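You operate a simulated robot arm through the tools that you are given. There is no shell and no other tool. Be economical: measure what you need, move in short steps, check, and stop when the job is done.

You run a simulated two-armed robot. Do the job below in one go: nothing can be reset, and whatever is moved stays where it is left.

TASK
Fetch the washed white keycap and press it onto the big computer's bare post.
Fine: switch the computer off before you fit it; the cap lies in the cap washer; shut the washer's lid again.

Only the result counts: the job must be done as asked and must still hold three seconds after the hand-in. Knocking over, shifting, dropping, spilling or breaking anything else fails it. A push-on lid holds only when it is set on centred and level and pressed home; a screw cap is set on level and turned clockwise until tight.

THE ROBOT
Two 7-joint arms with two-finger parallel grippers on one trunk, on a base that drives. Base frame: it is fixed to the floor where the robot stands at the start and does not move with it; the origin is under the middle of the robot, x ahead of it, y to its left, z up. Lengths are in m, angles in degrees, forces in N, time in s.
The left shoulder is at the start at [0.05, 0.168, 1.107], the right one opposite. With the tool pointing down near the work surface each hand reaches from about 0.1 to 0.66 m from the robot's upright axis, wherever it stands, measured 20 degrees to its own side. Places, roughly: keycap (4x4x3 cm) [0.7, 0.2, 0.8]; lid of the cap washer [-1.1, 0.9, 0.8]; switch of the big computer [0.5, -0.2, 0.9]; white keycap (4x4x3 cm) [-1.1, 0.9, 0.8]; yellow post [0.5, 0.1, 0.9]. Payload 1.57 kg a hand.
The TCP of each hand is the grasp point between the finger pads, 0.03 m short of the fingertips. In the tool frame z runs along the fingers and y along their closing line. Largest opening 0.08 m; finger width 0.017, thickness 0.012; the body of the gripper, 0.04 by 0.082 m, starts 0.08 m behind the TCP.
Orientation is that of the tool frame in the base frame, as a unit quaternion [x, y, z, w]. With the fingers straight down and closing along the base's y, the tool's x points along the base's -x, its y along +y and its z along -z.

THE INTERFACE
- The arms move only by the tool jog_arm. It takes "left_motion", "right_motion" or both (then of equal length, played together; a hand with none holds still); each is a list of rows, each an object of numbers (a shift or turn left out is 0, a gripper value left out holds the last): "dx", "dy", "dz": the shift along the tool's x, y, z in units of 300 mm (1.0 is 300 mm); "wx", "wy", "wz": the turn, a rotation vector about the tool's x, y, z in units of 90 degrees (1.0 is 90 degrees). In form: [{"dx": .., "dy": .., "dz": .., "wx": .., "wy": .., "wz": ..}, ...]. A call has 1 to 8 rows; each row is the pose to reach, as a shift and turn from the pose commanded when the call began, along the tool's axes at that moment. "left_jaw" and "right_jaw" are, for a hand that has rows, the closure in counts, from 0 (fully open) to 255 (shut), set as the call begins (left out, the last holds). A call with a number of a shift or a turn outside -1 to 1 is refused whole. A row lasts 0.2 s, in which the tool goes at most 0.05 m and 8.6 degrees; a call with a longer step from one row to the next is refused whole, and so is a gripper value outside its range. A pose out of reach is approached as far as the arm can. The call stops where the force on the tool passes 90 N (or 10 N more than at its start, if that is more) or the arm is blocked; 0.2 s more then pass. The fingers move at their own pace (about 0.045 m/s each) and stop on an object; they squeeze with about 27 N. The grip force told is the motor's: it shows also when the fingers shut on nothing. Time passes only in rows, and 0.2 s behind the last, so rows that repeat a pose let the fingers close. The reply holds the time, the measured pose of the TCP, the force on the tool along the base axes, the opening and the grip force, in the units named above and with some noise, with the torque about the TCP (base axes, N m) and any sound that the robot's microphone picked up.
- Cameras (640 x 400 px; columns grow to the right, rows downward): "scene" is now at [0.1296, -0.0094, 1.3194]; the picture's right is [-0.08, -1.00, 0.00], its down [-0.54, 0.05, -0.84] and it looks along [0.84, -0.07, -0.54] (base axes); focal length 262 px, centre (320, 200). "left" rides on the left gripper at [0.072, 0.007, -0.122] in its tool frame; the picture's right is [-0.09, 1.00, 0.00], its down [-0.84, -0.08, -0.54] and it looks along [-0.54, -0.05, 0.84] (tool axes); focal length 238 px, centre (320, 200). "right" rides on the right gripper at [0.072, -0.007, -0.122] in its tool frame; the picture's right is [0.09, 1.00, 0.00], its down [-0.84, 0.08, -0.54] and it looks along [-0.54, 0.05, 0.84] (tool axes); focal length 238 px, centre (320, 200).
- grab_frame(camera): a new picture of that camera. No time passes.
- raise_lower(by): slides the trunk up (or, below 0, down) by that many m; the arms and the scene camera ride with it, the base frame stays. It gives what a move gives, with no picture.
- base_move(legs): drives the robot by 1 to 6 legs, each [ahead, left, turn to the left] in m, m and degrees, along the robot's own axes; the way and the turn of a leg run together, so that a leg with both is an arc; at most 1.5 m and 180 degrees a leg. The arms and the cameras ride along, it lands a little off, and it stops where it bumps. It gives what a move gives.
- pan_tilt(pan, tilt): turns the head with the scene camera to pan (to the left, within 80 degrees either way) and tilt (down, from -29 to 69), counted from straight ahead of the robot. It gives what a move gives.
- point_at(camera, pixels): for up to 12 pixels [column, row] of the newest picture of that camera ("zoom" is the newest enlarged one), the place [x, y, z] in the base frame of the surface seen there, good to about 0.003 m. No time passes.
- zoom(camera, box): a new picture of the part [left, top, right, bottom] of that camera's present view, enlarged. No time passes.
- sign_off(): hands the job in; it is judged then, once.

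Keep the steps short. Do not move on a guess: measure, check each grasp and each placing, and mend mistakes. In all there are 80 turns and 70 pictures (those below and enlarged ones count). Leave the grippers open and the arms clear of the work at the hand-in unless told otherwise, and finish with a single line.

The tools are called by a JSON object that holds its "api" and its "payload". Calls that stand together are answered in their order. jog_arm: Moves the arms, as the interface text tells. Its arguments: {"type":"object","properties":{"left_motion":{"type":"array","items":{"type":"object","properties":{"dx":{"type":"number"},"dy":{"type":"number"},"dz":{"type":"number"},"wx":{"type":"number"},"wy":{"type":"number"},"wz":{"type":"number"}}}},"left_jaw":{"type":"number"},"right_motion":{"type":"array","items":{"type":"object","properties":{"dx":{"type":"number"},"dy":{"type":"number"},"dz":{"type":"number"},"wx":{"type":"number"},"wy":{"type":"number"},"wz":{"type":"number"}}}},"right_jaw":{"type":"number"}},"required":[]} The other tools are called the same way: raise_lower (by) slides the trunk up or down; base_move (legs) drives the base; pan_tilt (pan, tilt) turns the head that bears the scene camera; grab_frame (camera) takes a picture; point_at (camera, pixels) gives the place of the surface under pixels of a picture; zoom (camera, box) takes an enlarged picture of a part of a camera's view; sign_off () hands the job in.

At the start:

```text
clock: 0.0
left_tool_pos: [0.4065, 0.0583, 1.1586]
left_orientation: [0.001, 1.0, 0.0, 0.0]
left_force: [0.5, -0.5, -0.3]
left_ft_torque: [0.03, -0.03, 0.0]
left_width: 0.0798
left_grasp_force: 0.1
right_tool_pos: [0.3967, -0.261, 1.0942]
right_orientation: [0.0, 1.0, 0.0, 0.0]
right_force: [0.8, 0.3, 0.5]
right_ft_torque: [-0.01, -0.01, -0.02]
right_width: 0.0797
right_grasp_force: 0.1
trunk travel left (down, up): [-0.275, 0.168]
robot x, y, heading: [-0.0009, -0.0027, -0.1]
head pan, tilt: [-4.9, 32.8]
```

scene: 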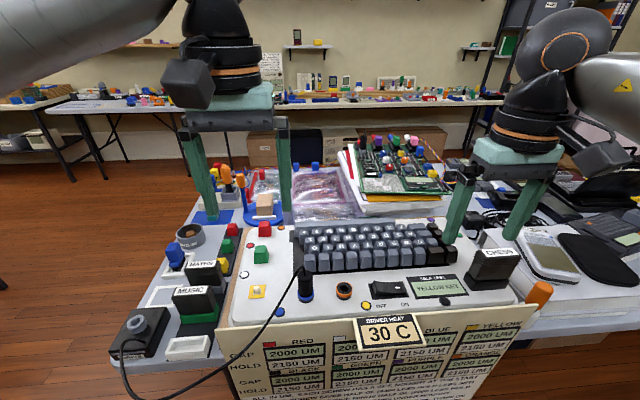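
right: 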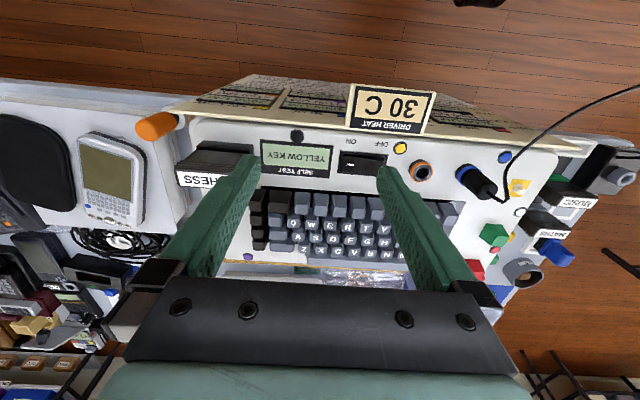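
left: 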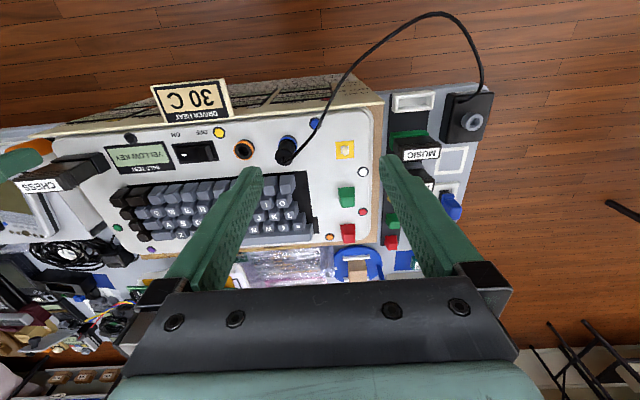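

I see the computer with a yellow post at about (257,292), a switch at about (385,290), and a front table of values. I'll zoom in to read the labels.

{"api": "zoom", "payload": {"camera": "scene", "box": [220, 210, 540, 400]}}

{"api": "zoom", "payload": {"camera": "left", "box": [90, 80, 390, 260]}}

```text
2.00 times, centred on (380, 305) of scene
```

zoom: 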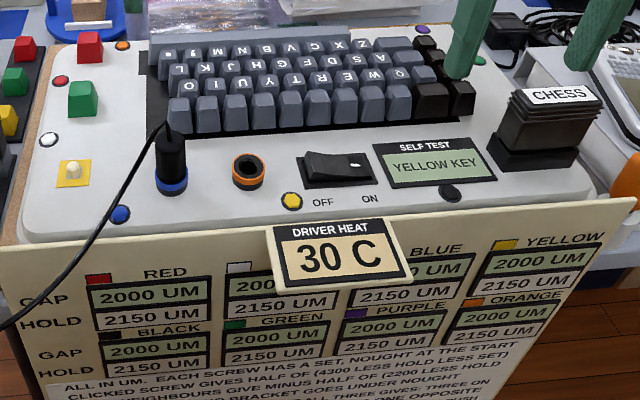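

```text
2.13 times, centred on (240, 170) of left
```

zoom: 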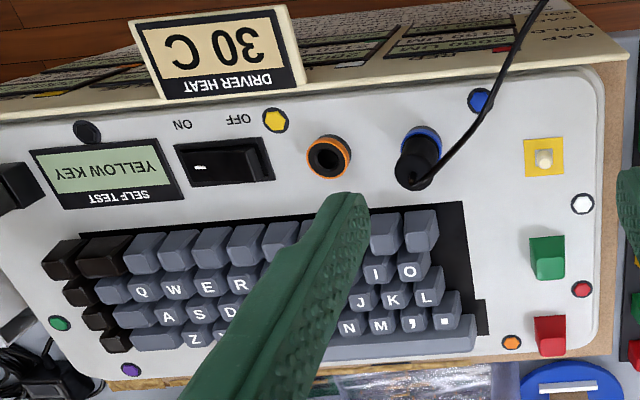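

The rocker is labelled OFF (robot's left) and ON (right), and the display is lit. I'll measure the switch, the post and the other key caps from the zoomed left picture.

{"api": "point_at", "payload": {"camera": "zoom", "pixels": [[200, 165], [225, 160], [245, 160], [262, 158], [545, 152], [545, 165], [545, 180], [530, 145], [560, 170], [548, 242], [550, 320], [420, 140]]}}

{"api": "zoom", "payload": {"camera": "right", "box": [320, 140, 440, 215]}}

{"api": "pan_tilt", "payload": {"pan": 80, "tilt": 25}}

{"api": "grab_frame", "payload": {"camera": "scene"}}

```text
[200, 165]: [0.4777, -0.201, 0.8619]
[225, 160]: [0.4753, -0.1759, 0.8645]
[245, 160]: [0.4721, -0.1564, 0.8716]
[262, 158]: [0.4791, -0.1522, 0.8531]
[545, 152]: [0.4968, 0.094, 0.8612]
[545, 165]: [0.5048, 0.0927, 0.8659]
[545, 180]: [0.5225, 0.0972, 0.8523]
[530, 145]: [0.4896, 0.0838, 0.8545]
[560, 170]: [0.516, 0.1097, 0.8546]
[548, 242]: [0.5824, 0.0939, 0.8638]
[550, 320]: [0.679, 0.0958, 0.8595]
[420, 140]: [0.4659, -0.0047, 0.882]
```

```text
5.33 times, centred on (380, 178) of right
```

zoom: 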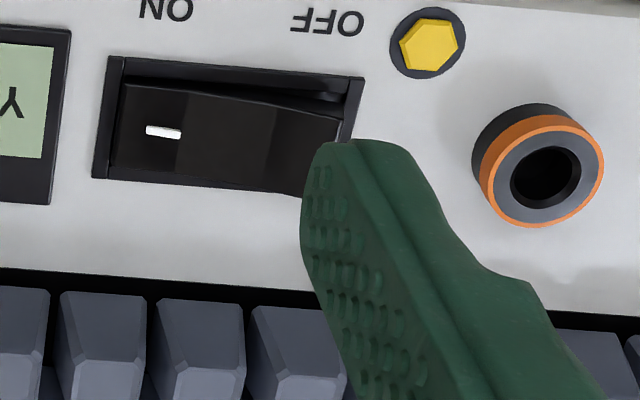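

```text
clock: 1.6
left_tool_pos: [0.4079, 0.0572, 1.159]
left_orientation: [0.0, 1.0, 0.0, 0.001]
left_force: [-0.2, -0.4, 0.7]
left_ft_torque: [0.02, -0.01, 0.0]
left_width: 0.0799
left_grasp_force: 0.1
right_tool_pos: [0.3973, -0.2589, 1.0941]
right_orientation: [0.001, 1.0, 0.0, 0.0]
right_force: [-0.2, -0.3, 0.8]
right_ft_torque: [0.0, 0.02, 0.03]
right_width: 0.0799
right_grasp_force: 0.0
trunk travel left (down, up): [-0.275, 0.168]
robot x, y, heading: [-0.0009, 0.0036, 0.2]
head pan, tilt: [80.0, 25.0]
```

```text
63 pictures are left
```

scene: 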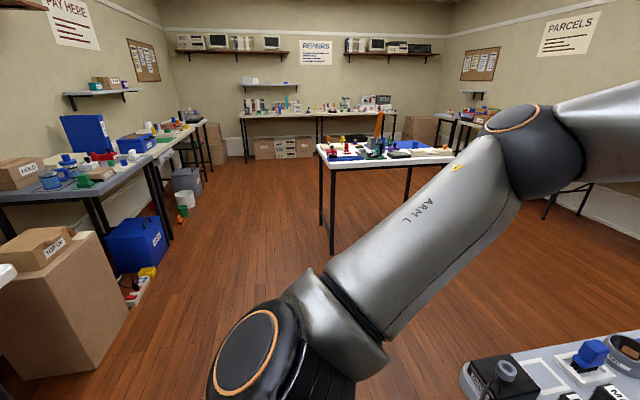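

The switch's OFF side (robot's left, y≈-0.16) stands proud at z≈0.872, so the computer is on. I'll shut the right fingers and bring them above that end.

{"api": "jog_arm", "payload": {"right_jaw": 255, "right_motion": [{"dx": -0.085, "dy": 0.108}, {"dx": -0.17, "dy": 0.216}, {"dx": -0.255, "dy": 0.325}, {"dx": -0.255, "dy": 0.325, "dz": 0.14}, {"dx": -0.255, "dy": 0.325, "dz": 0.28}, {"dx": -0.255, "dy": 0.325, "dz": 0.42}, {"dx": -0.255, "dy": 0.325, "dz": 0.53}, {"dx": -0.255, "dy": 0.325, "dz": 0.53}]}}

{"api": "zoom", "payload": {"camera": "right", "box": [220, 80, 420, 205]}}

```text
clock: 3.4
left_tool_pos: [0.4071, 0.0566, 1.1573]
left_orientation: [0.0, 1.0, 0.001, 0.0]
left_force: [0.0, -0.2, -0.1]
left_ft_torque: [0.04, 0.03, -0.02]
left_width: 0.0801
left_grasp_force: 0.0
right_tool_pos: [0.4708, -0.1614, 0.936]
right_orientation: [0.001, 1.0, 0.0, 0.0]
right_force: [-0.7, -0.3, 0.2]
right_ft_torque: [0.04, 0.01, 0.03]
right_width: 0.0
right_grasp_force: 20.4
trunk travel left (down, up): [-0.275, 0.168]
robot x, y, heading: [-0.0002, -0.0037, 0.0]
head pan, tilt: [80.0, 25.0]
```

```text
3.20 times, centred on (320, 142) of right
```

zoom: 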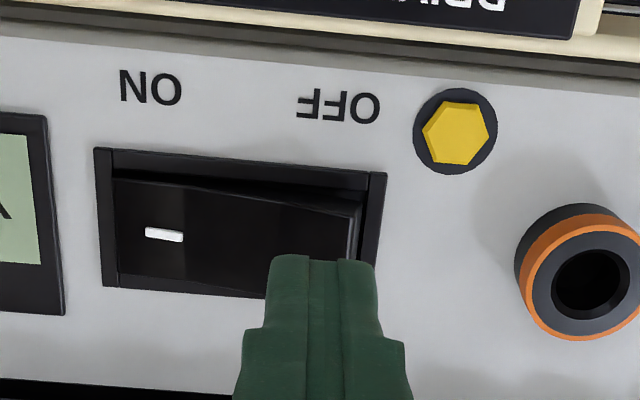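

The tip is lined up with the OFF end. I'll press down in small steps, then retreat by the same path.

{"api": "jog_arm", "payload": {"right_motion": [{"dz": 0.05}, {"dz": 0.1}, {"dz": 0.12}, {"dz": 0.135}, {"dz": 0.145}, {"dz": 0.155}]}}

{"api": "jog_arm", "payload": {"right_motion": [{"dz": -0.1}, {"dz": -0.2}, {"dz": -0.3}]}}

{"api": "zoom", "payload": {"camera": "right", "box": [180, 50, 460, 225]}}

```text
clock: 4.8
left_tool_pos: [0.4032, 0.0578, 1.1594]
left_orientation: [0.0, 1.0, 0.0, 0.002]
left_force: [-0.2, -0.3, -0.6]
left_ft_torque: [-0.05, 0.05, 0.01]
left_width: 0.0799
left_grasp_force: 0.0
right_tool_pos: [0.4727, -0.1624, 0.8945]
right_orientation: [0.001, 1.0, 0.002, 0.006]
right_force: [-5.6, -3.4, 35.9]
right_ft_torque: [-0.48, 0.24, -0.12]
right_width: 0.0002
right_grasp_force: 21.2
trunk travel left (down, up): [-0.275, 0.168]
robot x, y, heading: [-0.0017, -0.0006, -0.0]
head pan, tilt: [80.0, 25.0]
```

```text
clock: 5.6
left_tool_pos: [0.407, 0.0574, 1.1574]
left_orientation: [-0.001, 1.0, 0.0, 0.0]
left_force: [0.2, 0.3, 0.2]
left_ft_torque: [0.03, 0.01, 0.01]
left_width: 0.0798
left_grasp_force: 0.0
right_tool_pos: [0.4695, -0.1638, 0.9768]
right_orientation: [0.001, 1.0, 0.0, 0.0]
right_force: [0.0, -0.1, -0.3]
right_ft_torque: [0.0, 0.03, 0.0]
right_width: 0.0
right_grasp_force: 21.4
trunk travel left (down, up): [-0.275, 0.168]
robot x, y, heading: [0.0008, 0.0028, 0.1]
head pan, tilt: [80.0, 25.0]
```

```text
2.29 times, centred on (320, 138) of right
```

zoom: 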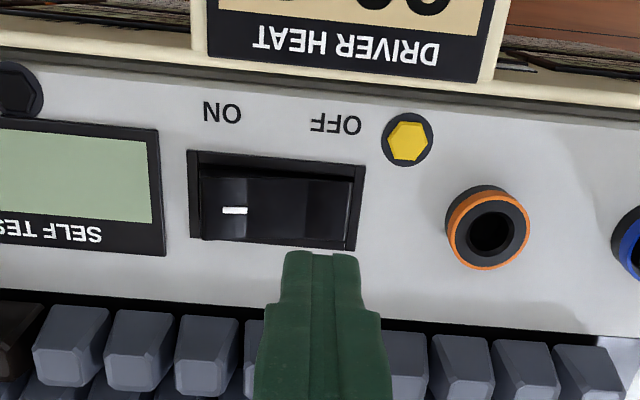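

The display went blank and the rocker is now down on OFF. I'll lift and tuck both arms, then back off a little, turn left and look for the washer.

{"api": "jog_arm", "payload": {"right_jaw": 0, "right_motion": [{"dz": -0.15}, {"dz": -0.3}, {"dz": -0.45}, {"dx": 0.1, "dy": -0.1, "dz": -0.5}, {"dx": 0.2, "dy": -0.2, "dz": -0.5}, {"dx": 0.3, "dy": -0.3, "dz": -0.5}], "left_motion": [{"dx": 0}, {"dx": 0}, {"dx": 0}, {"dx": 0.1, "dy": 0.1}, {"dx": 0.2, "dy": 0.2}, {"dx": 0.3, "dy": 0.3}]}}

{"api": "base_move", "payload": {"legs": [[-0.15, 0, 0], [0, 0, 90]]}}

{"api": "pan_tilt", "payload": {"pan": 40, "tilt": 30}}

{"api": "grab_frame", "payload": {"camera": "scene"}}

```text
clock: 7.0
left_tool_pos: [0.3156, 0.1469, 1.1593]
left_orientation: [-0.001, 1.0, 0.0, 0.001]
left_force: [0.2, -0.4, 0.5]
left_ft_torque: [-0.01, 0.02, -0.03]
left_width: 0.0799
left_grasp_force: 0.1
right_tool_pos: [0.3824, -0.2524, 1.1305]
right_orientation: [0.0, 1.0, 0.0, 0.001]
right_force: [0.2, 0.0, 1.0]
right_ft_torque: [0.04, -0.04, -0.04]
right_width: 0.0799
right_grasp_force: 0.0
trunk travel left (down, up): [-0.275, 0.168]
robot x, y, heading: [0.0012, -0.0004, 0.1]
head pan, tilt: [80.0, 25.0]
```

```text
clock: 12.1
left_tool_pos: [-0.2856, 0.3212, 1.159]
left_orientation: [-0.696, 0.718, 0.0, 0.0]
left_force: [-0.1, 0.5, -0.2]
left_ft_torque: [0.01, -0.01, 0.0]
left_width: 0.0801
left_grasp_force: 0.1
right_tool_pos: [0.1168, 0.3759, 1.1294]
right_orientation: [-0.695, 0.719, 0.0, 0.0]
right_force: [-0.1, 0.0, -0.1]
right_ft_torque: [-0.01, -0.01, 0.0]
right_width: 0.0797
right_grasp_force: 0.1
trunk travel left (down, up): [-0.275, 0.168]
robot x, y, heading: [-0.1488, 0.0011, 88.0]
head pan, tilt: [80.0, 25.0]
```

```text
clock: 13.2
left_tool_pos: [-0.2849, 0.3227, 1.1588]
left_orientation: [-0.696, 0.718, 0.0, 0.0]
left_force: [-0.4, 0.6, 0.2]
left_ft_torque: [0.0, 0.01, 0.02]
left_width: 0.0799
left_grasp_force: 0.1
right_tool_pos: [0.1167, 0.3764, 1.1313]
right_orientation: [-0.695, 0.719, 0.0, -0.001]
right_force: [0.5, 0.5, 0.0]
right_ft_torque: [0.08, -0.02, 0.02]
right_width: 0.0801
right_grasp_force: 0.0
trunk travel left (down, up): [-0.275, 0.168]
robot x, y, heading: [-0.1504, -0.0023, 88.2]
head pan, tilt: [40.0, 30.0]
```

```text
60 pictures are left
```

scene: 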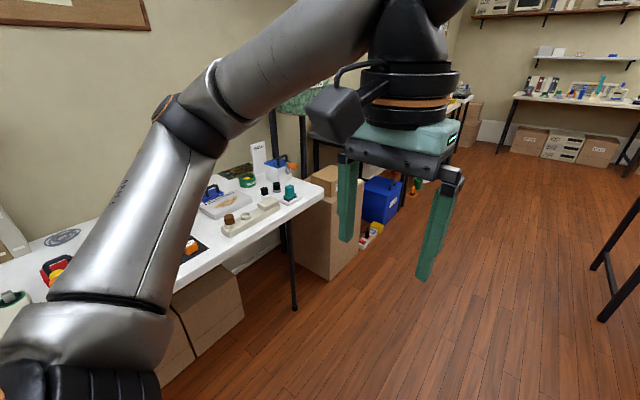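

A bench is on the left; I'll measure its edge and the objects at (250,215), (290,195) and (230,190) to place them.

{"api": "point_at", "payload": {"camera": "scene", "pixels": [[250, 215], [290, 195], [230, 195], [320, 195], [230, 250], [185, 285], [260, 155], [190, 245], [20, 290], [60, 265], [276, 170], [62, 238]]}}

{"api": "zoom", "payload": {"camera": "scene", "box": [170, 110, 360, 270]}}

```text
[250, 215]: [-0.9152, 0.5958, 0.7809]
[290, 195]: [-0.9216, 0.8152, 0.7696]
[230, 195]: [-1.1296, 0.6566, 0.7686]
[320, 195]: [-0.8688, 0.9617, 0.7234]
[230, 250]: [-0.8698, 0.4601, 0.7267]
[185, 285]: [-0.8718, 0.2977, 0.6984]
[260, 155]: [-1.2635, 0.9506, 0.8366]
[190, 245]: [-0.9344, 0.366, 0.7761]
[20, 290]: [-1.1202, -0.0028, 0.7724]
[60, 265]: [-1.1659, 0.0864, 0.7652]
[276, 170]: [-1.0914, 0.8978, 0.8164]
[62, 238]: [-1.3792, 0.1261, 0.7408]
```

```text
2.50 times, centred on (265, 190) of scene
```

zoom: 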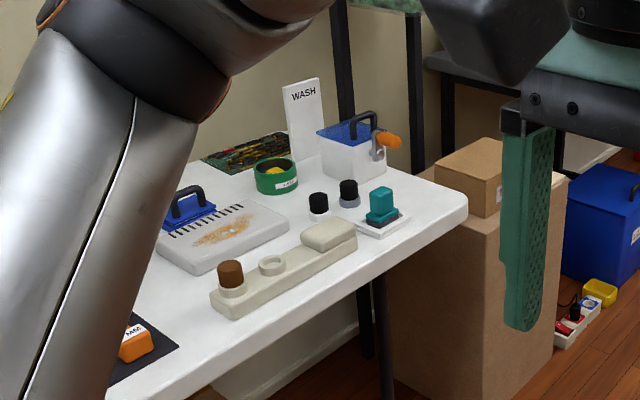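

The cap washer is the white box with a blue lid, a black handle and an orange lever, at about (-1.09, 0.90). I'll drive in front of it and face the bench, keeping the arms high.

{"api": "base_move", "payload": {"legs": [[0.7, 0.25, 0], [0, 0, 92]]}}

{"api": "pan_tilt", "payload": {"pan": -15, "tilt": 38}}

{"api": "grab_frame", "payload": {"camera": "scene"}}

```text
clock: 21.1
left_tool_pos: [-0.6888, 0.5625, 1.1588]
left_orientation: [1.0, -0.007, 0.0, -0.001]
left_force: [0.1, 0.5, 0.2]
left_ft_torque: [0.0, 0.02, 0.0]
left_width: 0.0799
left_grasp_force: 0.1
right_tool_pos: [-0.7497, 0.9637, 1.1294]
right_orientation: [1.0, -0.008, 0.0, 0.0]
right_force: [-0.7, 0.3, 0.6]
right_ft_torque: [0.01, 0.0, 0.01]
right_width: 0.0799
right_grasp_force: 0.0
trunk travel left (down, up): [-0.275, 0.168]
robot x, y, heading: [-0.3706, 0.704, 179.2]
head pan, tilt: [40.0, 30.0]
```

```text
clock: 22.4
left_tool_pos: [-0.6871, 0.563, 1.1581]
left_orientation: [1.0, -0.007, 0.0, 0.0]
left_force: [-0.3, 0.5, 0.8]
left_ft_torque: [-0.04, -0.01, 0.0]
left_width: 0.0802
left_grasp_force: 0.0
right_tool_pos: [-0.7498, 0.9642, 1.13]
right_orientation: [1.0, -0.009, 0.0, 0.0]
right_force: [-0.7, 1.5, 0.0]
right_ft_torque: [0.0, 0.0, 0.0]
right_width: 0.08
right_grasp_force: 0.0
trunk travel left (down, up): [-0.275, 0.168]
robot x, y, heading: [-0.3701, 0.7073, 179.4]
head pan, tilt: [-15.0, 38.0]
```

```text
58 pictures are left
```

scene: 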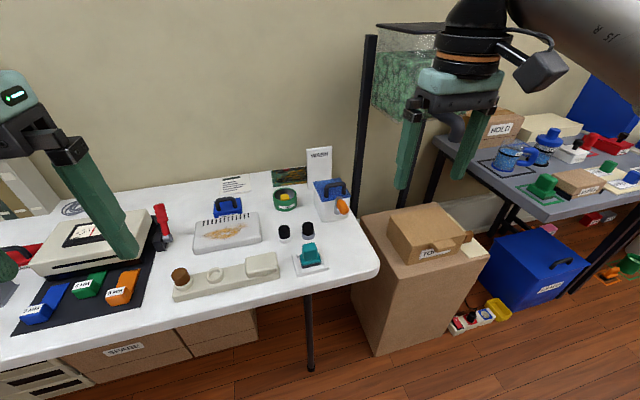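

The washer is at (330,200). I'll creep 0.17 m nearer and enlarge it.

{"api": "base_move", "payload": {"legs": [[0.17, 0, 0]]}}

{"api": "pan_tilt", "payload": {"pan": -22, "tilt": 45}}

{"api": "grab_frame", "payload": {"camera": "scene"}}

```text
clock: 23.8
left_tool_pos: [-0.8586, 0.5661, 1.1584]
left_orientation: [1.0, -0.007, -0.001, -0.001]
left_force: [-0.7, -0.2, -0.7]
left_ft_torque: [-0.01, 0.0, 0.0]
left_width: 0.0797
left_grasp_force: 0.0
right_tool_pos: [-0.9185, 0.9669, 1.1308]
right_orientation: [1.0, -0.009, -0.001, 0.0]
right_force: [0.2, -0.4, -0.6]
right_ft_torque: [0.02, -0.04, -0.02]
right_width: 0.08
right_grasp_force: 0.1
trunk travel left (down, up): [-0.275, 0.168]
robot x, y, heading: [-0.5403, 0.7083, 178.9]
head pan, tilt: [-15.0, 38.0]
```

```text
clock: 24.5
left_tool_pos: [-0.8579, 0.5661, 1.159]
left_orientation: [1.0, -0.009, 0.0, -0.001]
left_force: [0.5, -0.1, 0.2]
left_ft_torque: [-0.05, 0.02, 0.0]
left_width: 0.08
left_grasp_force: 0.0
right_tool_pos: [-0.919, 0.966, 1.13]
right_orientation: [1.0, -0.009, 0.0, 0.001]
right_force: [-0.1, 0.5, 0.5]
right_ft_torque: [-0.02, 0.01, -0.01]
right_width: 0.0801
right_grasp_force: 0.0
trunk travel left (down, up): [-0.275, 0.168]
robot x, y, heading: [-0.5389, 0.7065, 178.9]
head pan, tilt: [-22.0, 45.0]
```

```text
57 pictures are left
```

scene: 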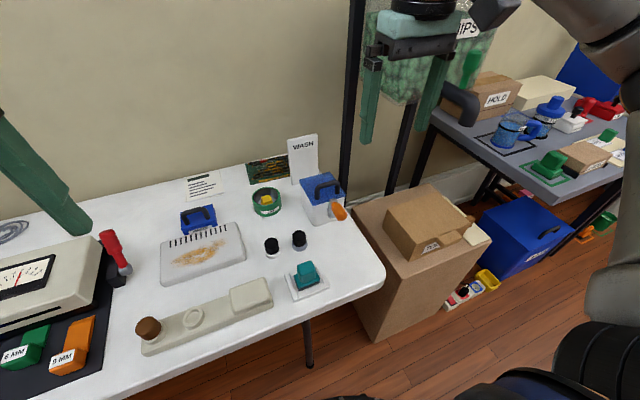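

{"api": "zoom", "payload": {"camera": "scene", "box": [240, 125, 370, 235]}}

{"api": "grab_frame", "payload": {"camera": "right"}}

```text
3.64 times, centred on (305, 180) of scene
```

zoom: 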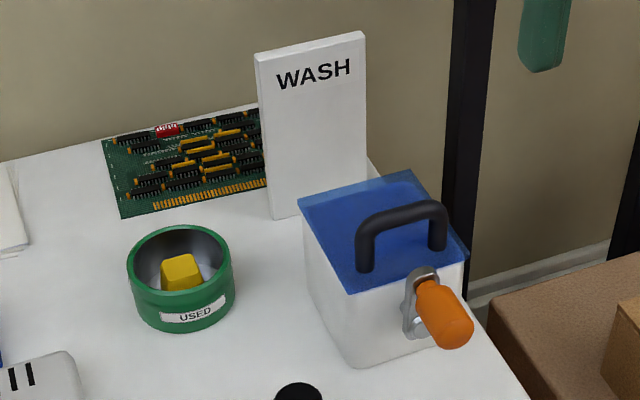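

```text
55 pictures are left
```

right: 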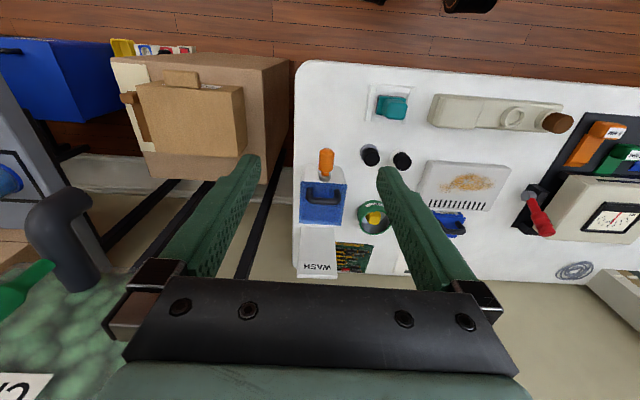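

A lever with an orange grip sits on the washer's front; it may be a latch. I'll enlarge it from the right camera.

{"api": "zoom", "payload": {"camera": "right", "box": [290, 140, 370, 235]}}

{"api": "zoom", "payload": {"camera": "scene", "box": [295, 165, 355, 225]}}

{"api": "point_at", "payload": {"camera": "zoom", "pixels": [[180, 110], [230, 130], [310, 160], [100, 130], [330, 260], [230, 310], [260, 345], [300, 380], [330, 420], [280, 290], [60, 160], [140, 100]]}}

```text
4.21 times, centred on (330, 188) of right
```

zoom: 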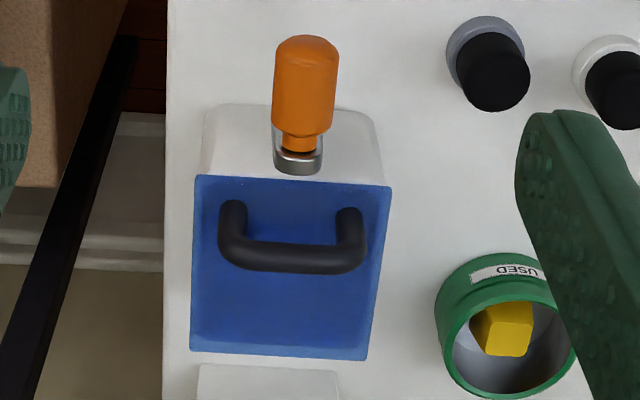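

```text
6.67 times, centred on (325, 195) of scene
```

zoom: 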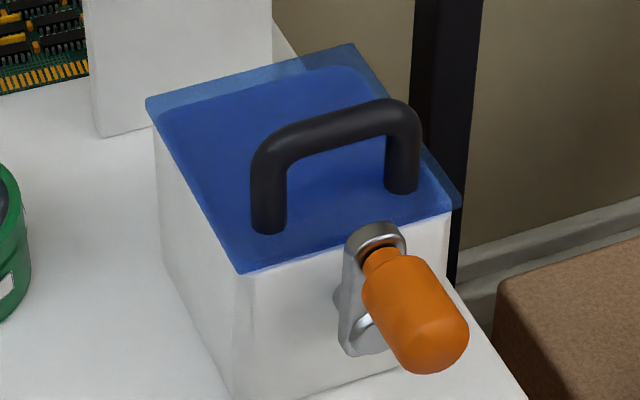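

```text
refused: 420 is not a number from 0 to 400
```

The metal arm on the front looks like a turning latch or crank. There is a paper at (205,187) on the bench; I'll read it and measure the washer.

{"api": "zoom", "payload": {"camera": "scene", "box": [170, 155, 250, 210]}}

{"api": "zoom", "payload": {"camera": "scene", "box": [295, 165, 355, 225]}}

{"api": "point_at", "payload": {"camera": "zoom", "pixels": [[155, 103], [352, 48], [455, 205], [240, 268], [268, 165], [335, 120], [400, 110], [360, 238], [365, 335], [385, 260], [415, 310], [440, 345]]}}

```text
7.27 times, centred on (210, 182) of scene
```

zoom: 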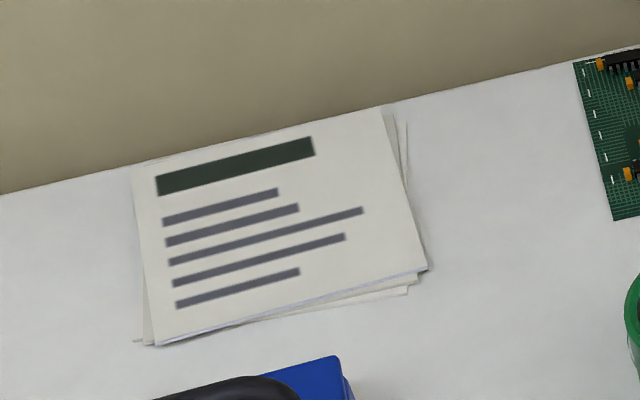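

```text
6.67 times, centred on (325, 195) of scene
```

zoom: 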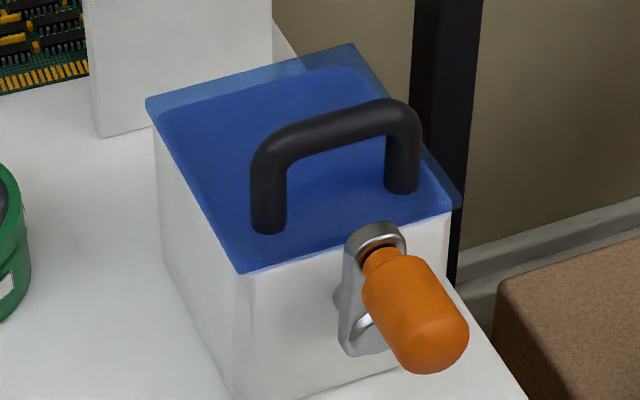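

```text
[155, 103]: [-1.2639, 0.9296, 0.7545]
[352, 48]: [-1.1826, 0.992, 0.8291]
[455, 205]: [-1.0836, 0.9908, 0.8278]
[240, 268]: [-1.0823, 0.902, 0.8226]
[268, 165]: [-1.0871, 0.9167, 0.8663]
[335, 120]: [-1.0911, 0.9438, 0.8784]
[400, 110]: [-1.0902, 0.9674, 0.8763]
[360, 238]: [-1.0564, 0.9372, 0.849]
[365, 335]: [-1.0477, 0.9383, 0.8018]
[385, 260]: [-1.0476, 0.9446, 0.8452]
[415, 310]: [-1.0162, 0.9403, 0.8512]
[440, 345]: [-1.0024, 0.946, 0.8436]
```

The paper is only decoration. The lid spans x -1.18…-1.08, y 0.90…0.99, with its handle bar along y at about (-1.092, 0.943, 0.875), so it is probably hinged at the back. I'll move 0.06 m nearer, then turn the right hand 90° so its fingers close along x.

{"api": "base_move", "payload": {"legs": [[0.06, -0.03, 0]]}}

{"api": "jog_arm", "payload": {"right_motion": [{"wz": 0.09}, {"wz": 0.18}, {"wz": 0.27}, {"wz": 0.36}, {"wz": 0.45}, {"wz": 0.54}, {"wz": 0.63}, {"wz": 0.72}]}}

{"api": "jog_arm", "payload": {"right_motion": [{"wz": 0.09}, {"wz": 0.18}, {"wz": 0.27}, {"wz": 0.27}]}}

{"api": "grab_frame", "payload": {"camera": "right"}}

```text
clock: 25.5
left_tool_pos: [-0.9211, 0.5983, 1.158]
left_orientation: [1.0, -0.009, 0.0, 0.0]
left_force: [0.9, -1.0, -0.2]
left_ft_torque: [-0.04, -0.06, 0.02]
left_width: 0.08
left_grasp_force: 0.0
right_tool_pos: [-0.9819, 0.9998, 1.1297]
right_orientation: [1.0, -0.01, 0.0, 0.0]
right_force: [-0.3, 0.3, 0.9]
right_ft_torque: [0.02, 0.01, 0.0]
right_width: 0.0804
right_grasp_force: 0.0
trunk travel left (down, up): [-0.275, 0.168]
robot x, y, heading: [-0.6008, 0.7405, 178.9]
head pan, tilt: [-22.0, 45.0]
```

```text
clock: 27.3
left_tool_pos: [-0.9195, 0.5971, 1.1591]
left_orientation: [1.0, -0.011, 0.0, 0.001]
left_force: [0.0, -0.2, -0.1]
left_ft_torque: [-0.02, -0.01, 0.03]
left_width: 0.0801
left_grasp_force: 0.2
right_tool_pos: [-0.979, 0.9994, 1.1301]
right_orientation: [0.838, -0.546, -0.001, 0.001]
right_force: [0.1, 0.1, -0.3]
right_ft_torque: [-0.04, -0.02, -0.01]
right_width: 0.08
right_grasp_force: 0.1
trunk travel left (down, up): [-0.275, 0.168]
robot x, y, heading: [-0.6017, 0.7402, 178.9]
head pan, tilt: [-22.0, 45.0]
```

```text
clock: 28.3
left_tool_pos: [-0.9202, 0.5985, 1.1586]
left_orientation: [1.0, -0.01, 0.0, 0.0]
left_force: [-0.2, 0.3, -0.1]
left_ft_torque: [0.0, -0.03, -0.02]
left_width: 0.08
left_grasp_force: 0.1
right_tool_pos: [-0.9802, 0.9984, 1.1288]
right_orientation: [-0.705, 0.709, 0.001, -0.001]
right_force: [0.1, 0.0, -0.2]
right_ft_torque: [0.01, -0.01, -0.01]
right_width: 0.0799
right_grasp_force: 0.0
trunk travel left (down, up): [-0.275, 0.168]
robot x, y, heading: [-0.6016, 0.7421, 179.0]
head pan, tilt: [-22.0, 45.0]
```

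```text
50 pictures are left
```

right: 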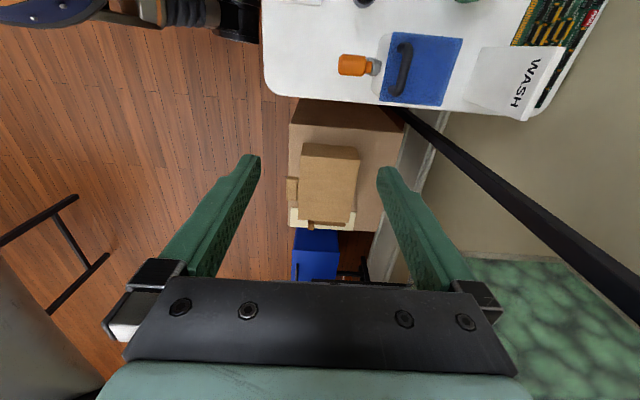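

Tool axes are now x = -y, y = -x, z = -z in base terms. I'll measure the handle from this view: bar from (405,42) to (400,95).

{"api": "zoom", "payload": {"camera": "right", "box": [320, 10, 560, 130]}}

{"api": "point_at", "payload": {"camera": "right", "pixels": [[408, 50], [405, 65], [403, 75], [401, 88], [425, 70], [455, 70], [385, 70], [460, 40], [440, 103], [350, 65], [500, 70], [525, 60]]}}

```text
2.67 times, centred on (440, 70) of right
```

zoom: 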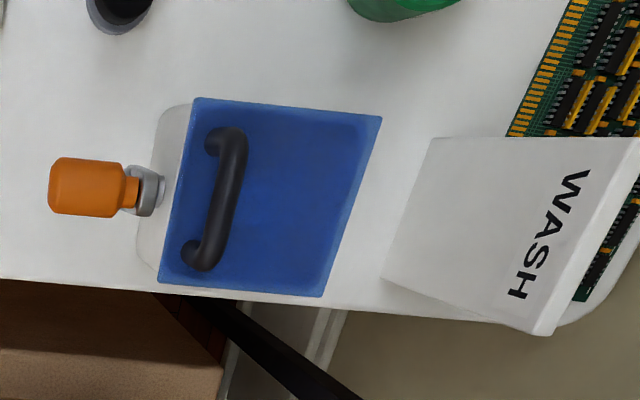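

```text
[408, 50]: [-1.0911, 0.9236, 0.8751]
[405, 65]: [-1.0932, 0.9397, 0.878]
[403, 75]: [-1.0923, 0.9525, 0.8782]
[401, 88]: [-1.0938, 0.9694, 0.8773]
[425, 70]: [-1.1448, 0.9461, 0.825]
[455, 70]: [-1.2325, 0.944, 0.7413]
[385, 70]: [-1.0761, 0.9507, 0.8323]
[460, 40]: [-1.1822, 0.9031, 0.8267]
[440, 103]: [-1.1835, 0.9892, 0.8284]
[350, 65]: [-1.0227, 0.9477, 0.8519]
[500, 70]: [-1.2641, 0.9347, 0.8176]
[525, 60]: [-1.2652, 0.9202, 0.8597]
```

The bar's top is at z≈0.878, x≈-1.0925, centre y≈0.946. I'll set the jaws to about 30 mm so they clear the crank, and come above the bar.

{"api": "jog_arm", "payload": {"right_jaw": 159, "right_motion": [{"dx": 0.06, "dy": 0.125}, {"dx": 0.12, "dy": 0.25}, {"dx": 0.175, "dy": 0.374}, {"dx": 0.175, "dy": 0.374, "dz": 0.15}, {"dx": 0.175, "dy": 0.374, "dz": 0.3}, {"dx": 0.175, "dy": 0.374, "dz": 0.45}, {"dx": 0.175, "dy": 0.374, "dz": 0.6}, {"dx": 0.175, "dy": 0.374, "dz": 0.6}]}}

{"api": "grab_frame", "payload": {"camera": "right"}}

{"api": "point_at", "payload": {"camera": "right", "pixels": [[320, 150], [300, 160], [335, 150]]}}

```text
clock: 30.1
left_tool_pos: [-0.9198, 0.5982, 1.1584]
left_orientation: [1.0, -0.009, 0.0, 0.0]
left_force: [-0.2, 0.9, 0.0]
left_ft_torque: [-0.02, 0.03, 0.0]
left_width: 0.0798
left_grasp_force: 0.1
right_tool_pos: [-1.0899, 0.9477, 0.9522]
right_orientation: [-0.705, 0.709, 0.001, -0.002]
right_force: [0.8, 0.6, 0.2]
right_ft_torque: [0.02, -0.04, -0.01]
right_width: 0.03
right_grasp_force: 0.1
trunk travel left (down, up): [-0.275, 0.168]
robot x, y, heading: [-0.6018, 0.7409, 178.4]
head pan, tilt: [-22.0, 45.0]
```

```text
48 pictures are left
```

right: 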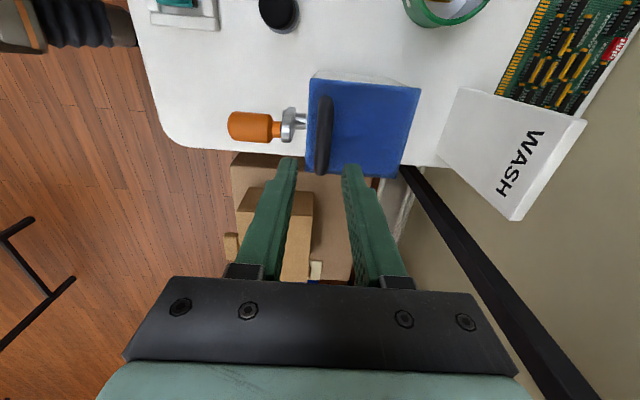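

```text
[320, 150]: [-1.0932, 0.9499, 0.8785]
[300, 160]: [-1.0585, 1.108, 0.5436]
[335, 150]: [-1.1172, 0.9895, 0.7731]
```

The bar lies between the fingers. I'll go down 65 mm and close on it.

{"api": "jog_arm", "payload": {"right_motion": [{"dy": 0.008, "dz": 0.11}, {"dy": 0.008, "dz": 0.217}]}}

{"api": "jog_arm", "payload": {"right_jaw": 255, "right_motion": [{"dz": 0}, {"dz": 0}, {"dz": 0}]}}

```text
clock: 30.7
left_tool_pos: [-0.9205, 0.5982, 1.1592]
left_orientation: [1.0, -0.01, 0.001, 0.0]
left_force: [0.1, 0.2, 0.0]
left_ft_torque: [0.01, -0.01, 0.02]
left_width: 0.0803
left_grasp_force: 0.1
right_tool_pos: [-1.0933, 0.9483, 0.8862]
right_orientation: [-0.705, 0.709, 0.0, -0.001]
right_force: [1.0, -0.3, -0.5]
right_ft_torque: [-0.01, 0.0, 0.01]
right_width: 0.0301
right_grasp_force: 0.1
trunk travel left (down, up): [-0.275, 0.168]
robot x, y, heading: [-0.5986, 0.7366, 178.7]
head pan, tilt: [-22.0, 45.0]
```

```text
clock: 31.5
left_tool_pos: [-0.9193, 0.5983, 1.1592]
left_orientation: [1.0, -0.01, 0.0, 0.001]
left_force: [-0.4, 0.9, 0.1]
left_ft_torque: [0.01, 0.0, -0.01]
left_width: 0.08
left_grasp_force: 0.0
right_tool_pos: [-1.0951, 0.9484, 0.8876]
right_orientation: [-0.705, 0.709, 0.0, -0.001]
right_force: [-8.8, -0.2, -0.9]
right_ft_torque: [-0.09, 0.18, 0.15]
right_width: 0.0134
right_grasp_force: 30.1
trunk travel left (down, up): [-0.275, 0.168]
robot x, y, heading: [-0.6003, 0.737, 178.8]
head pan, tilt: [-22.0, 45.0]
```

Gripped a 13 mm bar. I'll lift by 6 mm along the hinge arc and watch the force.

{"api": "jog_arm", "payload": {"right_motion": [{"dy": 0.008, "dz": -0.008}, {"dy": 0.015, "dz": -0.02}]}}

{"api": "zoom", "payload": {"camera": "scene", "box": [300, 130, 440, 260]}}

```text
clock: 32.1
left_tool_pos: [-0.9201, 0.5984, 1.1586]
left_orientation: [1.0, -0.009, -0.001, 0.0]
left_force: [1.0, -0.4, 0.4]
left_ft_torque: [-0.02, 0.0, -0.02]
left_width: 0.0798
left_grasp_force: 0.2
right_tool_pos: [-1.0973, 0.9477, 0.8931]
right_orientation: [-0.706, 0.708, -0.002, 0.001]
right_force: [4.2, -0.2, -0.8]
right_ft_torque: [0.05, -0.22, 0.16]
right_width: 0.0137
right_grasp_force: 30.4
trunk travel left (down, up): [-0.275, 0.168]
robot x, y, heading: [-0.6005, 0.7378, 178.7]
head pan, tilt: [-22.0, 45.0]
```

```text
3.08 times, centred on (370, 195) of scene
```

zoom: 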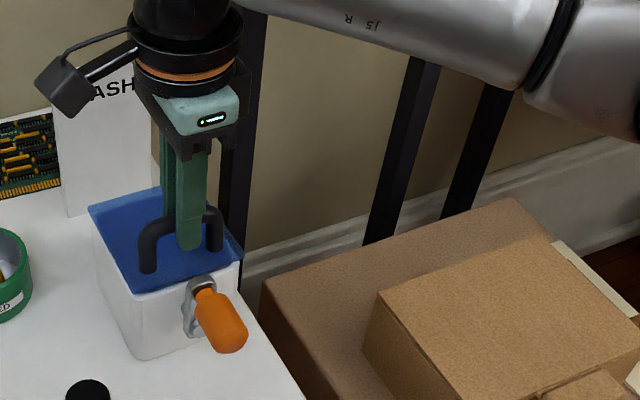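

It rises with hardly any force. I'll raise another 15 mm on the arc and look whether the lid tilts (hinge) or stays level (lift-off).

{"api": "jog_arm", "payload": {"right_motion": [{"dy": 0.006, "dz": -0.02}, {"dy": 0.016, "dz": -0.05}]}}

{"api": "zoom", "payload": {"camera": "scene", "box": [310, 150, 400, 250]}}

```text
clock: 32.7
left_tool_pos: [-0.9217, 0.5984, 1.1581]
left_orientation: [1.0, -0.01, 0.001, 0.0]
left_force: [0.0, 0.7, 0.8]
left_ft_torque: [-0.02, 0.02, -0.04]
left_width: 0.0801
left_grasp_force: 0.1
right_tool_pos: [-1.1049, 0.9474, 0.9048]
right_orientation: [-0.705, 0.709, -0.001, 0.0]
right_force: [-10.0, -1.4, -11.1]
right_ft_torque: [-0.01, 0.08, 0.19]
right_width: 0.0136
right_grasp_force: 30.2
trunk travel left (down, up): [-0.275, 0.168]
robot x, y, heading: [-0.6015, 0.7387, 178.9]
head pan, tilt: [-22.0, 45.0]
```

```text
4.00 times, centred on (355, 200) of scene
```

zoom: 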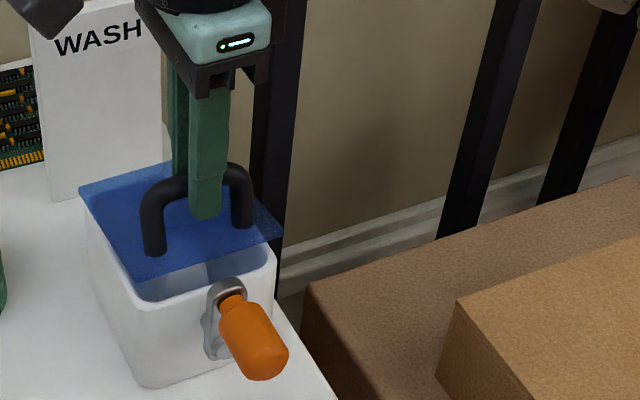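

The lid is hinged at the back and the crank doesn't hold it. I'll swing it up along the hinge arc (radius ≈ 0.097 about x -1.183, z 0.827) to about 70°.

{"api": "jog_arm", "payload": {"right_motion": [{"dy": 0.055, "dz": -0.04}, {"dy": 0.111, "dz": -0.078}, {"dy": 0.174, "dz": -0.103}, {"dy": 0.24, "dz": -0.115}, {"dy": 0.308, "dz": -0.113}]}}

{"api": "zoom", "payload": {"camera": "scene", "box": [270, 110, 400, 250]}}

```text
clock: 33.9
left_tool_pos: [-0.92, 0.5986, 1.1586]
left_orientation: [1.0, -0.011, -0.001, 0.0]
left_force: [-0.1, 0.1, 0.4]
left_ft_torque: [0.03, 0.01, 0.0]
left_width: 0.08
left_grasp_force: 0.0
right_tool_pos: [-1.197, 0.9477, 0.9415]
right_orientation: [-0.705, 0.709, 0.0, 0.0]
right_force: [0.5, 0.3, -1.5]
right_ft_torque: [0.16, -0.12, 0.04]
right_width: 0.0139
right_grasp_force: 30.3
trunk travel left (down, up): [-0.275, 0.168]
robot x, y, heading: [-0.6003, 0.7388, 178.8]
head pan, tilt: [-22.0, 45.0]
```

```text
2.86 times, centred on (335, 180) of scene
```

zoom: 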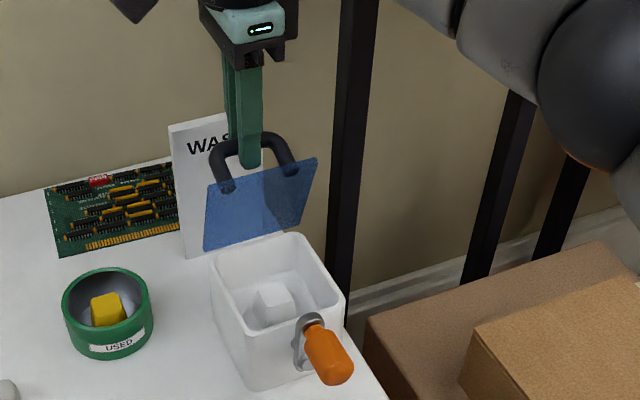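

The white cap is visible in the box. I'll swing the lid on past upright (about 95°) before trying to let go.

{"api": "jog_arm", "payload": {"right_motion": [{"dy": 0.051, "dz": 0.004}, {"dy": 0.095, "dz": 0.021}, {"dy": 0.13, "dz": 0.04}]}}

{"api": "zoom", "payload": {"camera": "scene", "box": [270, 110, 400, 250]}}

```text
clock: 34.7
left_tool_pos: [-0.9185, 0.5974, 1.1588]
left_orientation: [1.0, -0.01, 0.0, 0.0]
left_force: [0.9, 0.2, 0.1]
left_ft_torque: [0.01, -0.05, -0.04]
left_width: 0.0802
left_grasp_force: 0.0
right_tool_pos: [-1.2266, 0.9452, 0.9339]
right_orientation: [-0.706, 0.708, 0.002, -0.002]
right_force: [-5.0, 3.7, 10.1]
right_ft_torque: [0.22, 0.08, 0.11]
right_width: 0.0137
right_grasp_force: 30.1
right hand out of reach, approached as far as the arm can: row 3
trunk travel left (down, up): [-0.275, 0.168]
robot x, y, heading: [-0.6027, 0.7368, 179.0]
head pan, tilt: [-22.0, 45.0]
```

```text
2.86 times, centred on (335, 180) of scene
```

zoom: 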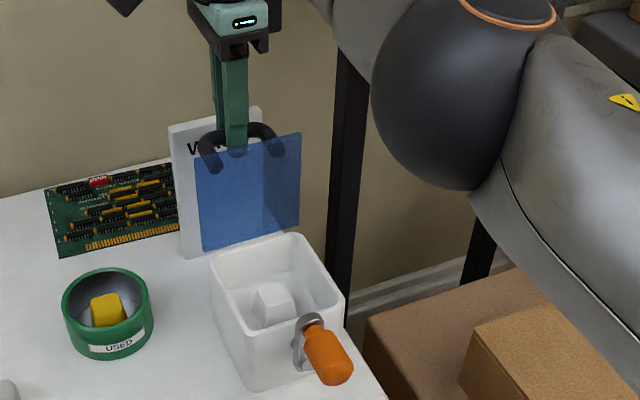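

The lid is near 88° and the hand is at its reach. I'll loosen the jaws to about 24 mm while keeping the bar caged, to see which way the lid leans.

{"api": "jog_arm", "payload": {"right_jaw": 178, "right_motion": [{"dz": 0}, {"dz": 0}, {"dz": 0}]}}

{"api": "zoom", "payload": {"camera": "right", "box": [220, 60, 480, 230]}}

```text
clock: 35.5
left_tool_pos: [-0.9194, 0.5983, 1.1584]
left_orientation: [1.0, -0.01, 0.001, 0.0]
left_force: [0.0, -1.2, -0.5]
left_ft_torque: [0.0, -0.03, 0.01]
left_width: 0.0799
left_grasp_force: 0.1
right_tool_pos: [-1.2256, 0.9455, 0.9308]
right_orientation: [-0.705, 0.709, 0.0, 0.0]
right_force: [0.3, 0.1, 0.2]
right_ft_torque: [-0.03, -0.01, 0.01]
right_width: 0.0242
right_grasp_force: 0.1
trunk travel left (down, up): [-0.275, 0.168]
robot x, y, heading: [-0.6002, 0.7383, 179.0]
head pan, tilt: [-22.0, 45.0]
```

```text
2.35 times, centred on (350, 145) of right
```

zoom: 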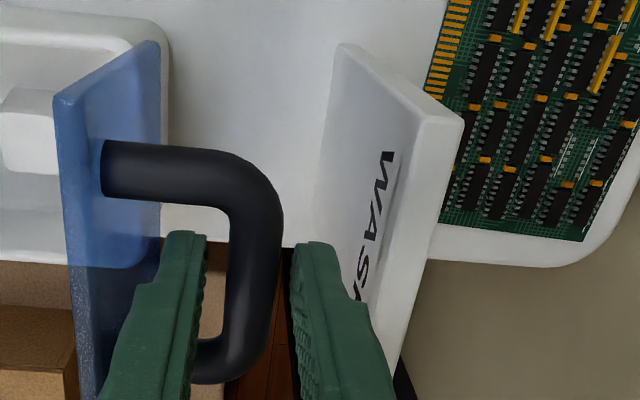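

The bar now presses on neither finger. I'll open to 36 mm and see whether the lid stays or drifts.

{"api": "jog_arm", "payload": {"right_jaw": 140, "right_motion": [{"dz": 0}, {"dz": 0}, {"dz": 0}]}}

{"api": "zoom", "payload": {"camera": "right", "box": [220, 60, 480, 230]}}

{"api": "point_at", "payload": {"camera": "zoom", "pixels": [[345, 50], [460, 125], [400, 200], [265, 220], [220, 180], [150, 50], [60, 110], [110, 170]]}}

```text
clock: 36.3
left_tool_pos: [-0.9203, 0.5999, 1.1584]
left_orientation: [1.0, -0.01, 0.0, 0.0]
left_force: [0.1, -0.2, 1.0]
left_ft_torque: [0.01, 0.02, 0.02]
left_width: 0.0799
left_grasp_force: 0.0
right_tool_pos: [-1.225, 0.9479, 0.9309]
right_orientation: [-0.705, 0.709, 0.0, -0.001]
right_force: [0.2, -0.4, 0.4]
right_ft_torque: [-0.04, 0.03, -0.03]
right_width: 0.0363
right_grasp_force: 0.0
trunk travel left (down, up): [-0.275, 0.168]
robot x, y, heading: [-0.6025, 0.7425, 178.9]
head pan, tilt: [-22.0, 45.0]
```

```text
2.35 times, centred on (350, 145) of right
```

zoom: 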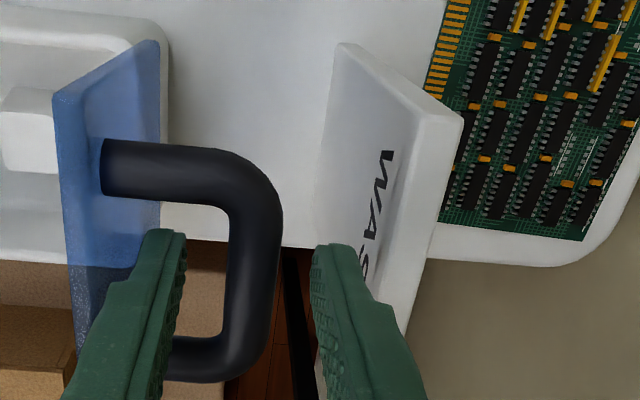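

```text
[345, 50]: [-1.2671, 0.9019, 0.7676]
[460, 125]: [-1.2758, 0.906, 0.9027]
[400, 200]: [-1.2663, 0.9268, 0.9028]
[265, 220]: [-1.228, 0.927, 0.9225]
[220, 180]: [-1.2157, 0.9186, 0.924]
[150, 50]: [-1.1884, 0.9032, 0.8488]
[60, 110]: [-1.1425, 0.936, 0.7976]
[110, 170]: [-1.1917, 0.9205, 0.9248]
```

The lid stays put by itself. I'll lift the hand straight up and back, and look into the box.

{"api": "jog_arm", "payload": {"right_motion": [{"dz": -0.08}, {"dz": -0.2}, {"dz": -0.35}, {"dy": -0.15, "dz": -0.35}, {"dy": -0.28, "dz": -0.35}, {"dy": -0.28, "dz": -0.35}]}}

{"api": "grab_frame", "payload": {"camera": "right"}}

{"api": "zoom", "payload": {"camera": "scene", "box": [280, 140, 370, 235]}}

```text
clock: 37.7
left_tool_pos: [-0.9208, 0.5987, 1.1587]
left_orientation: [1.0, -0.009, 0.0, 0.001]
left_force: [-0.4, 0.1, 0.3]
left_ft_torque: [0.0, 0.02, -0.02]
left_width: 0.0798
left_grasp_force: 0.0
right_tool_pos: [-1.1397, 0.9489, 1.0319]
right_orientation: [-0.705, 0.71, 0.0, 0.0]
right_force: [-0.5, -0.4, -0.9]
right_ft_torque: [-0.01, 0.01, 0.01]
right_width: 0.036
right_grasp_force: 0.1
right hand out of reach, approached as far as the arm can: row 2, 3
trunk travel left (down, up): [-0.275, 0.168]
robot x, y, heading: [-0.6001, 0.7397, 179.1]
head pan, tilt: [-22.0, 45.0]
```

```text
41 pictures are left
```

right: 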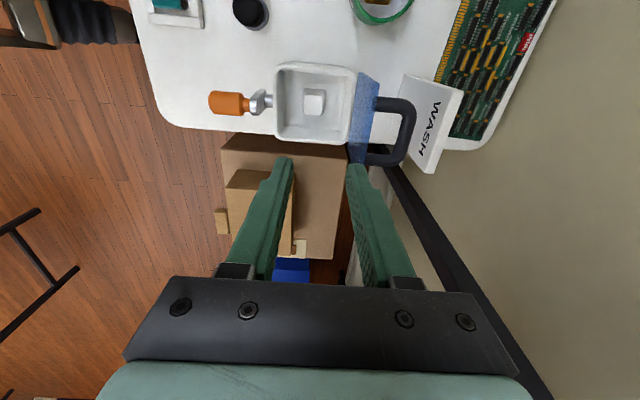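

```text
4.21 times, centred on (325, 188) of scene
```

zoom: 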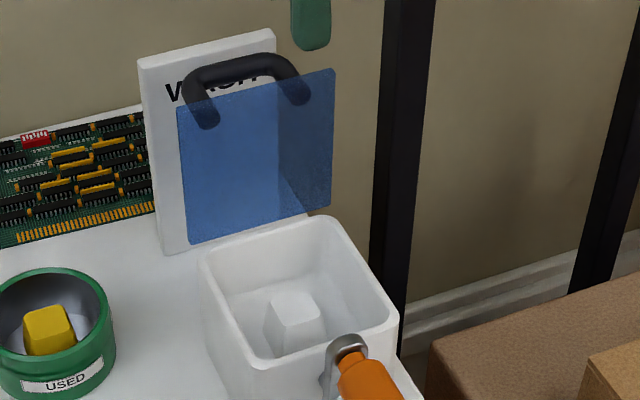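

The lid stands open. Now I'll measure the cap and box walls at about (313,102) in the right picture.

{"api": "zoom", "payload": {"camera": "right", "box": [265, 55, 365, 150]}}

{"api": "point_at", "payload": {"camera": "right", "pixels": [[313, 98], [306, 92], [322, 92], [322, 106], [306, 107], [283, 100], [345, 100], [313, 72], [312, 132], [287, 100], [350, 100], [314, 66]]}}

```text
4.21 times, centred on (315, 102) of right
```

zoom: 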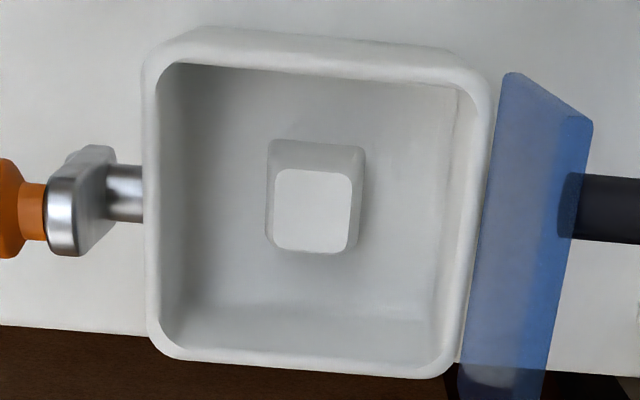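

```text
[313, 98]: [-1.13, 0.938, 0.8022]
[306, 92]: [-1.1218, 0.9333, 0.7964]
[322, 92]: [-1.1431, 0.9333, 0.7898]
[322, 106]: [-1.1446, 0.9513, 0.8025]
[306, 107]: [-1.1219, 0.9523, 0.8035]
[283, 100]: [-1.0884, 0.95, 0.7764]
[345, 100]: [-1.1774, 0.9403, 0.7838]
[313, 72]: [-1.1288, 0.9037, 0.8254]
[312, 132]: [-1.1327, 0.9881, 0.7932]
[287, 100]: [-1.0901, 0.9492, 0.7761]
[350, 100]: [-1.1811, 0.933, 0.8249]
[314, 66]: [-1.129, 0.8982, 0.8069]
```

Cap top is at z≈0.803, centre about (-1.133, 0.944), roughly square to the box, and 24–30 mm wide. I'll open to 50 mm and come down to z≈0.90 first.

{"api": "jog_arm", "payload": {"right_jaw": 96, "right_motion": [{"dx": 0.016, "dy": -0.022, "dz": 0.1}, {"dx": 0.016, "dy": -0.022, "dz": 0.25}, {"dx": 0.016, "dy": -0.022, "dz": 0.4}, {"dx": 0.016, "dy": -0.022, "dz": 0.47}, {"dx": 0.016, "dy": -0.022, "dz": 0.47}]}}

{"api": "grab_frame", "payload": {"camera": "right"}}

{"api": "point_at", "payload": {"camera": "right", "pixels": [[320, 130], [310, 140], [330, 140], [320, 150], [300, 140], [340, 140]]}}

```text
clock: 38.9
left_tool_pos: [-0.9205, 0.5974, 1.1583]
left_orientation: [1.0, -0.01, 0.0, 0.0]
left_force: [-1.3, 0.1, -0.5]
left_ft_torque: [0.01, -0.03, 0.01]
left_width: 0.0798
left_grasp_force: 0.1
right_tool_pos: [-1.1347, 0.9455, 0.8935]
right_orientation: [-0.706, 0.709, 0.0, -0.001]
right_force: [-0.2, 0.0, -1.1]
right_ft_torque: [0.04, -0.01, -0.01]
right_width: 0.0498
right_grasp_force: 0.1
trunk travel left (down, up): [-0.275, 0.168]
robot x, y, heading: [-0.599, 0.7414, 179.0]
head pan, tilt: [-22.0, 45.0]
```

```text
38 pictures are left
```

right: 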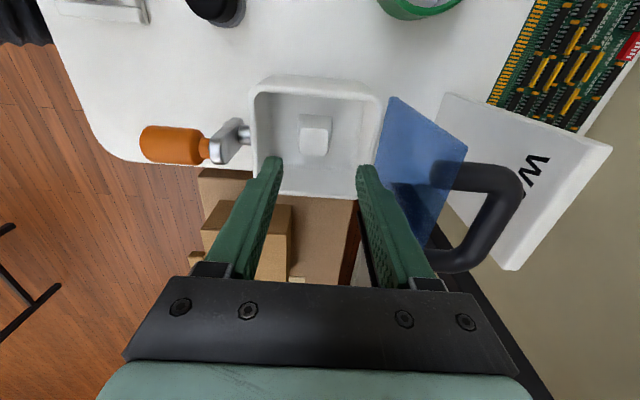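

```text
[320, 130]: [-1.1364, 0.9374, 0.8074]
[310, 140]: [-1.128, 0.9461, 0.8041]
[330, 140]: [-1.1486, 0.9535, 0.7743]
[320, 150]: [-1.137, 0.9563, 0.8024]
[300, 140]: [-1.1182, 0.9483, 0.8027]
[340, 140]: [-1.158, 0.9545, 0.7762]
```

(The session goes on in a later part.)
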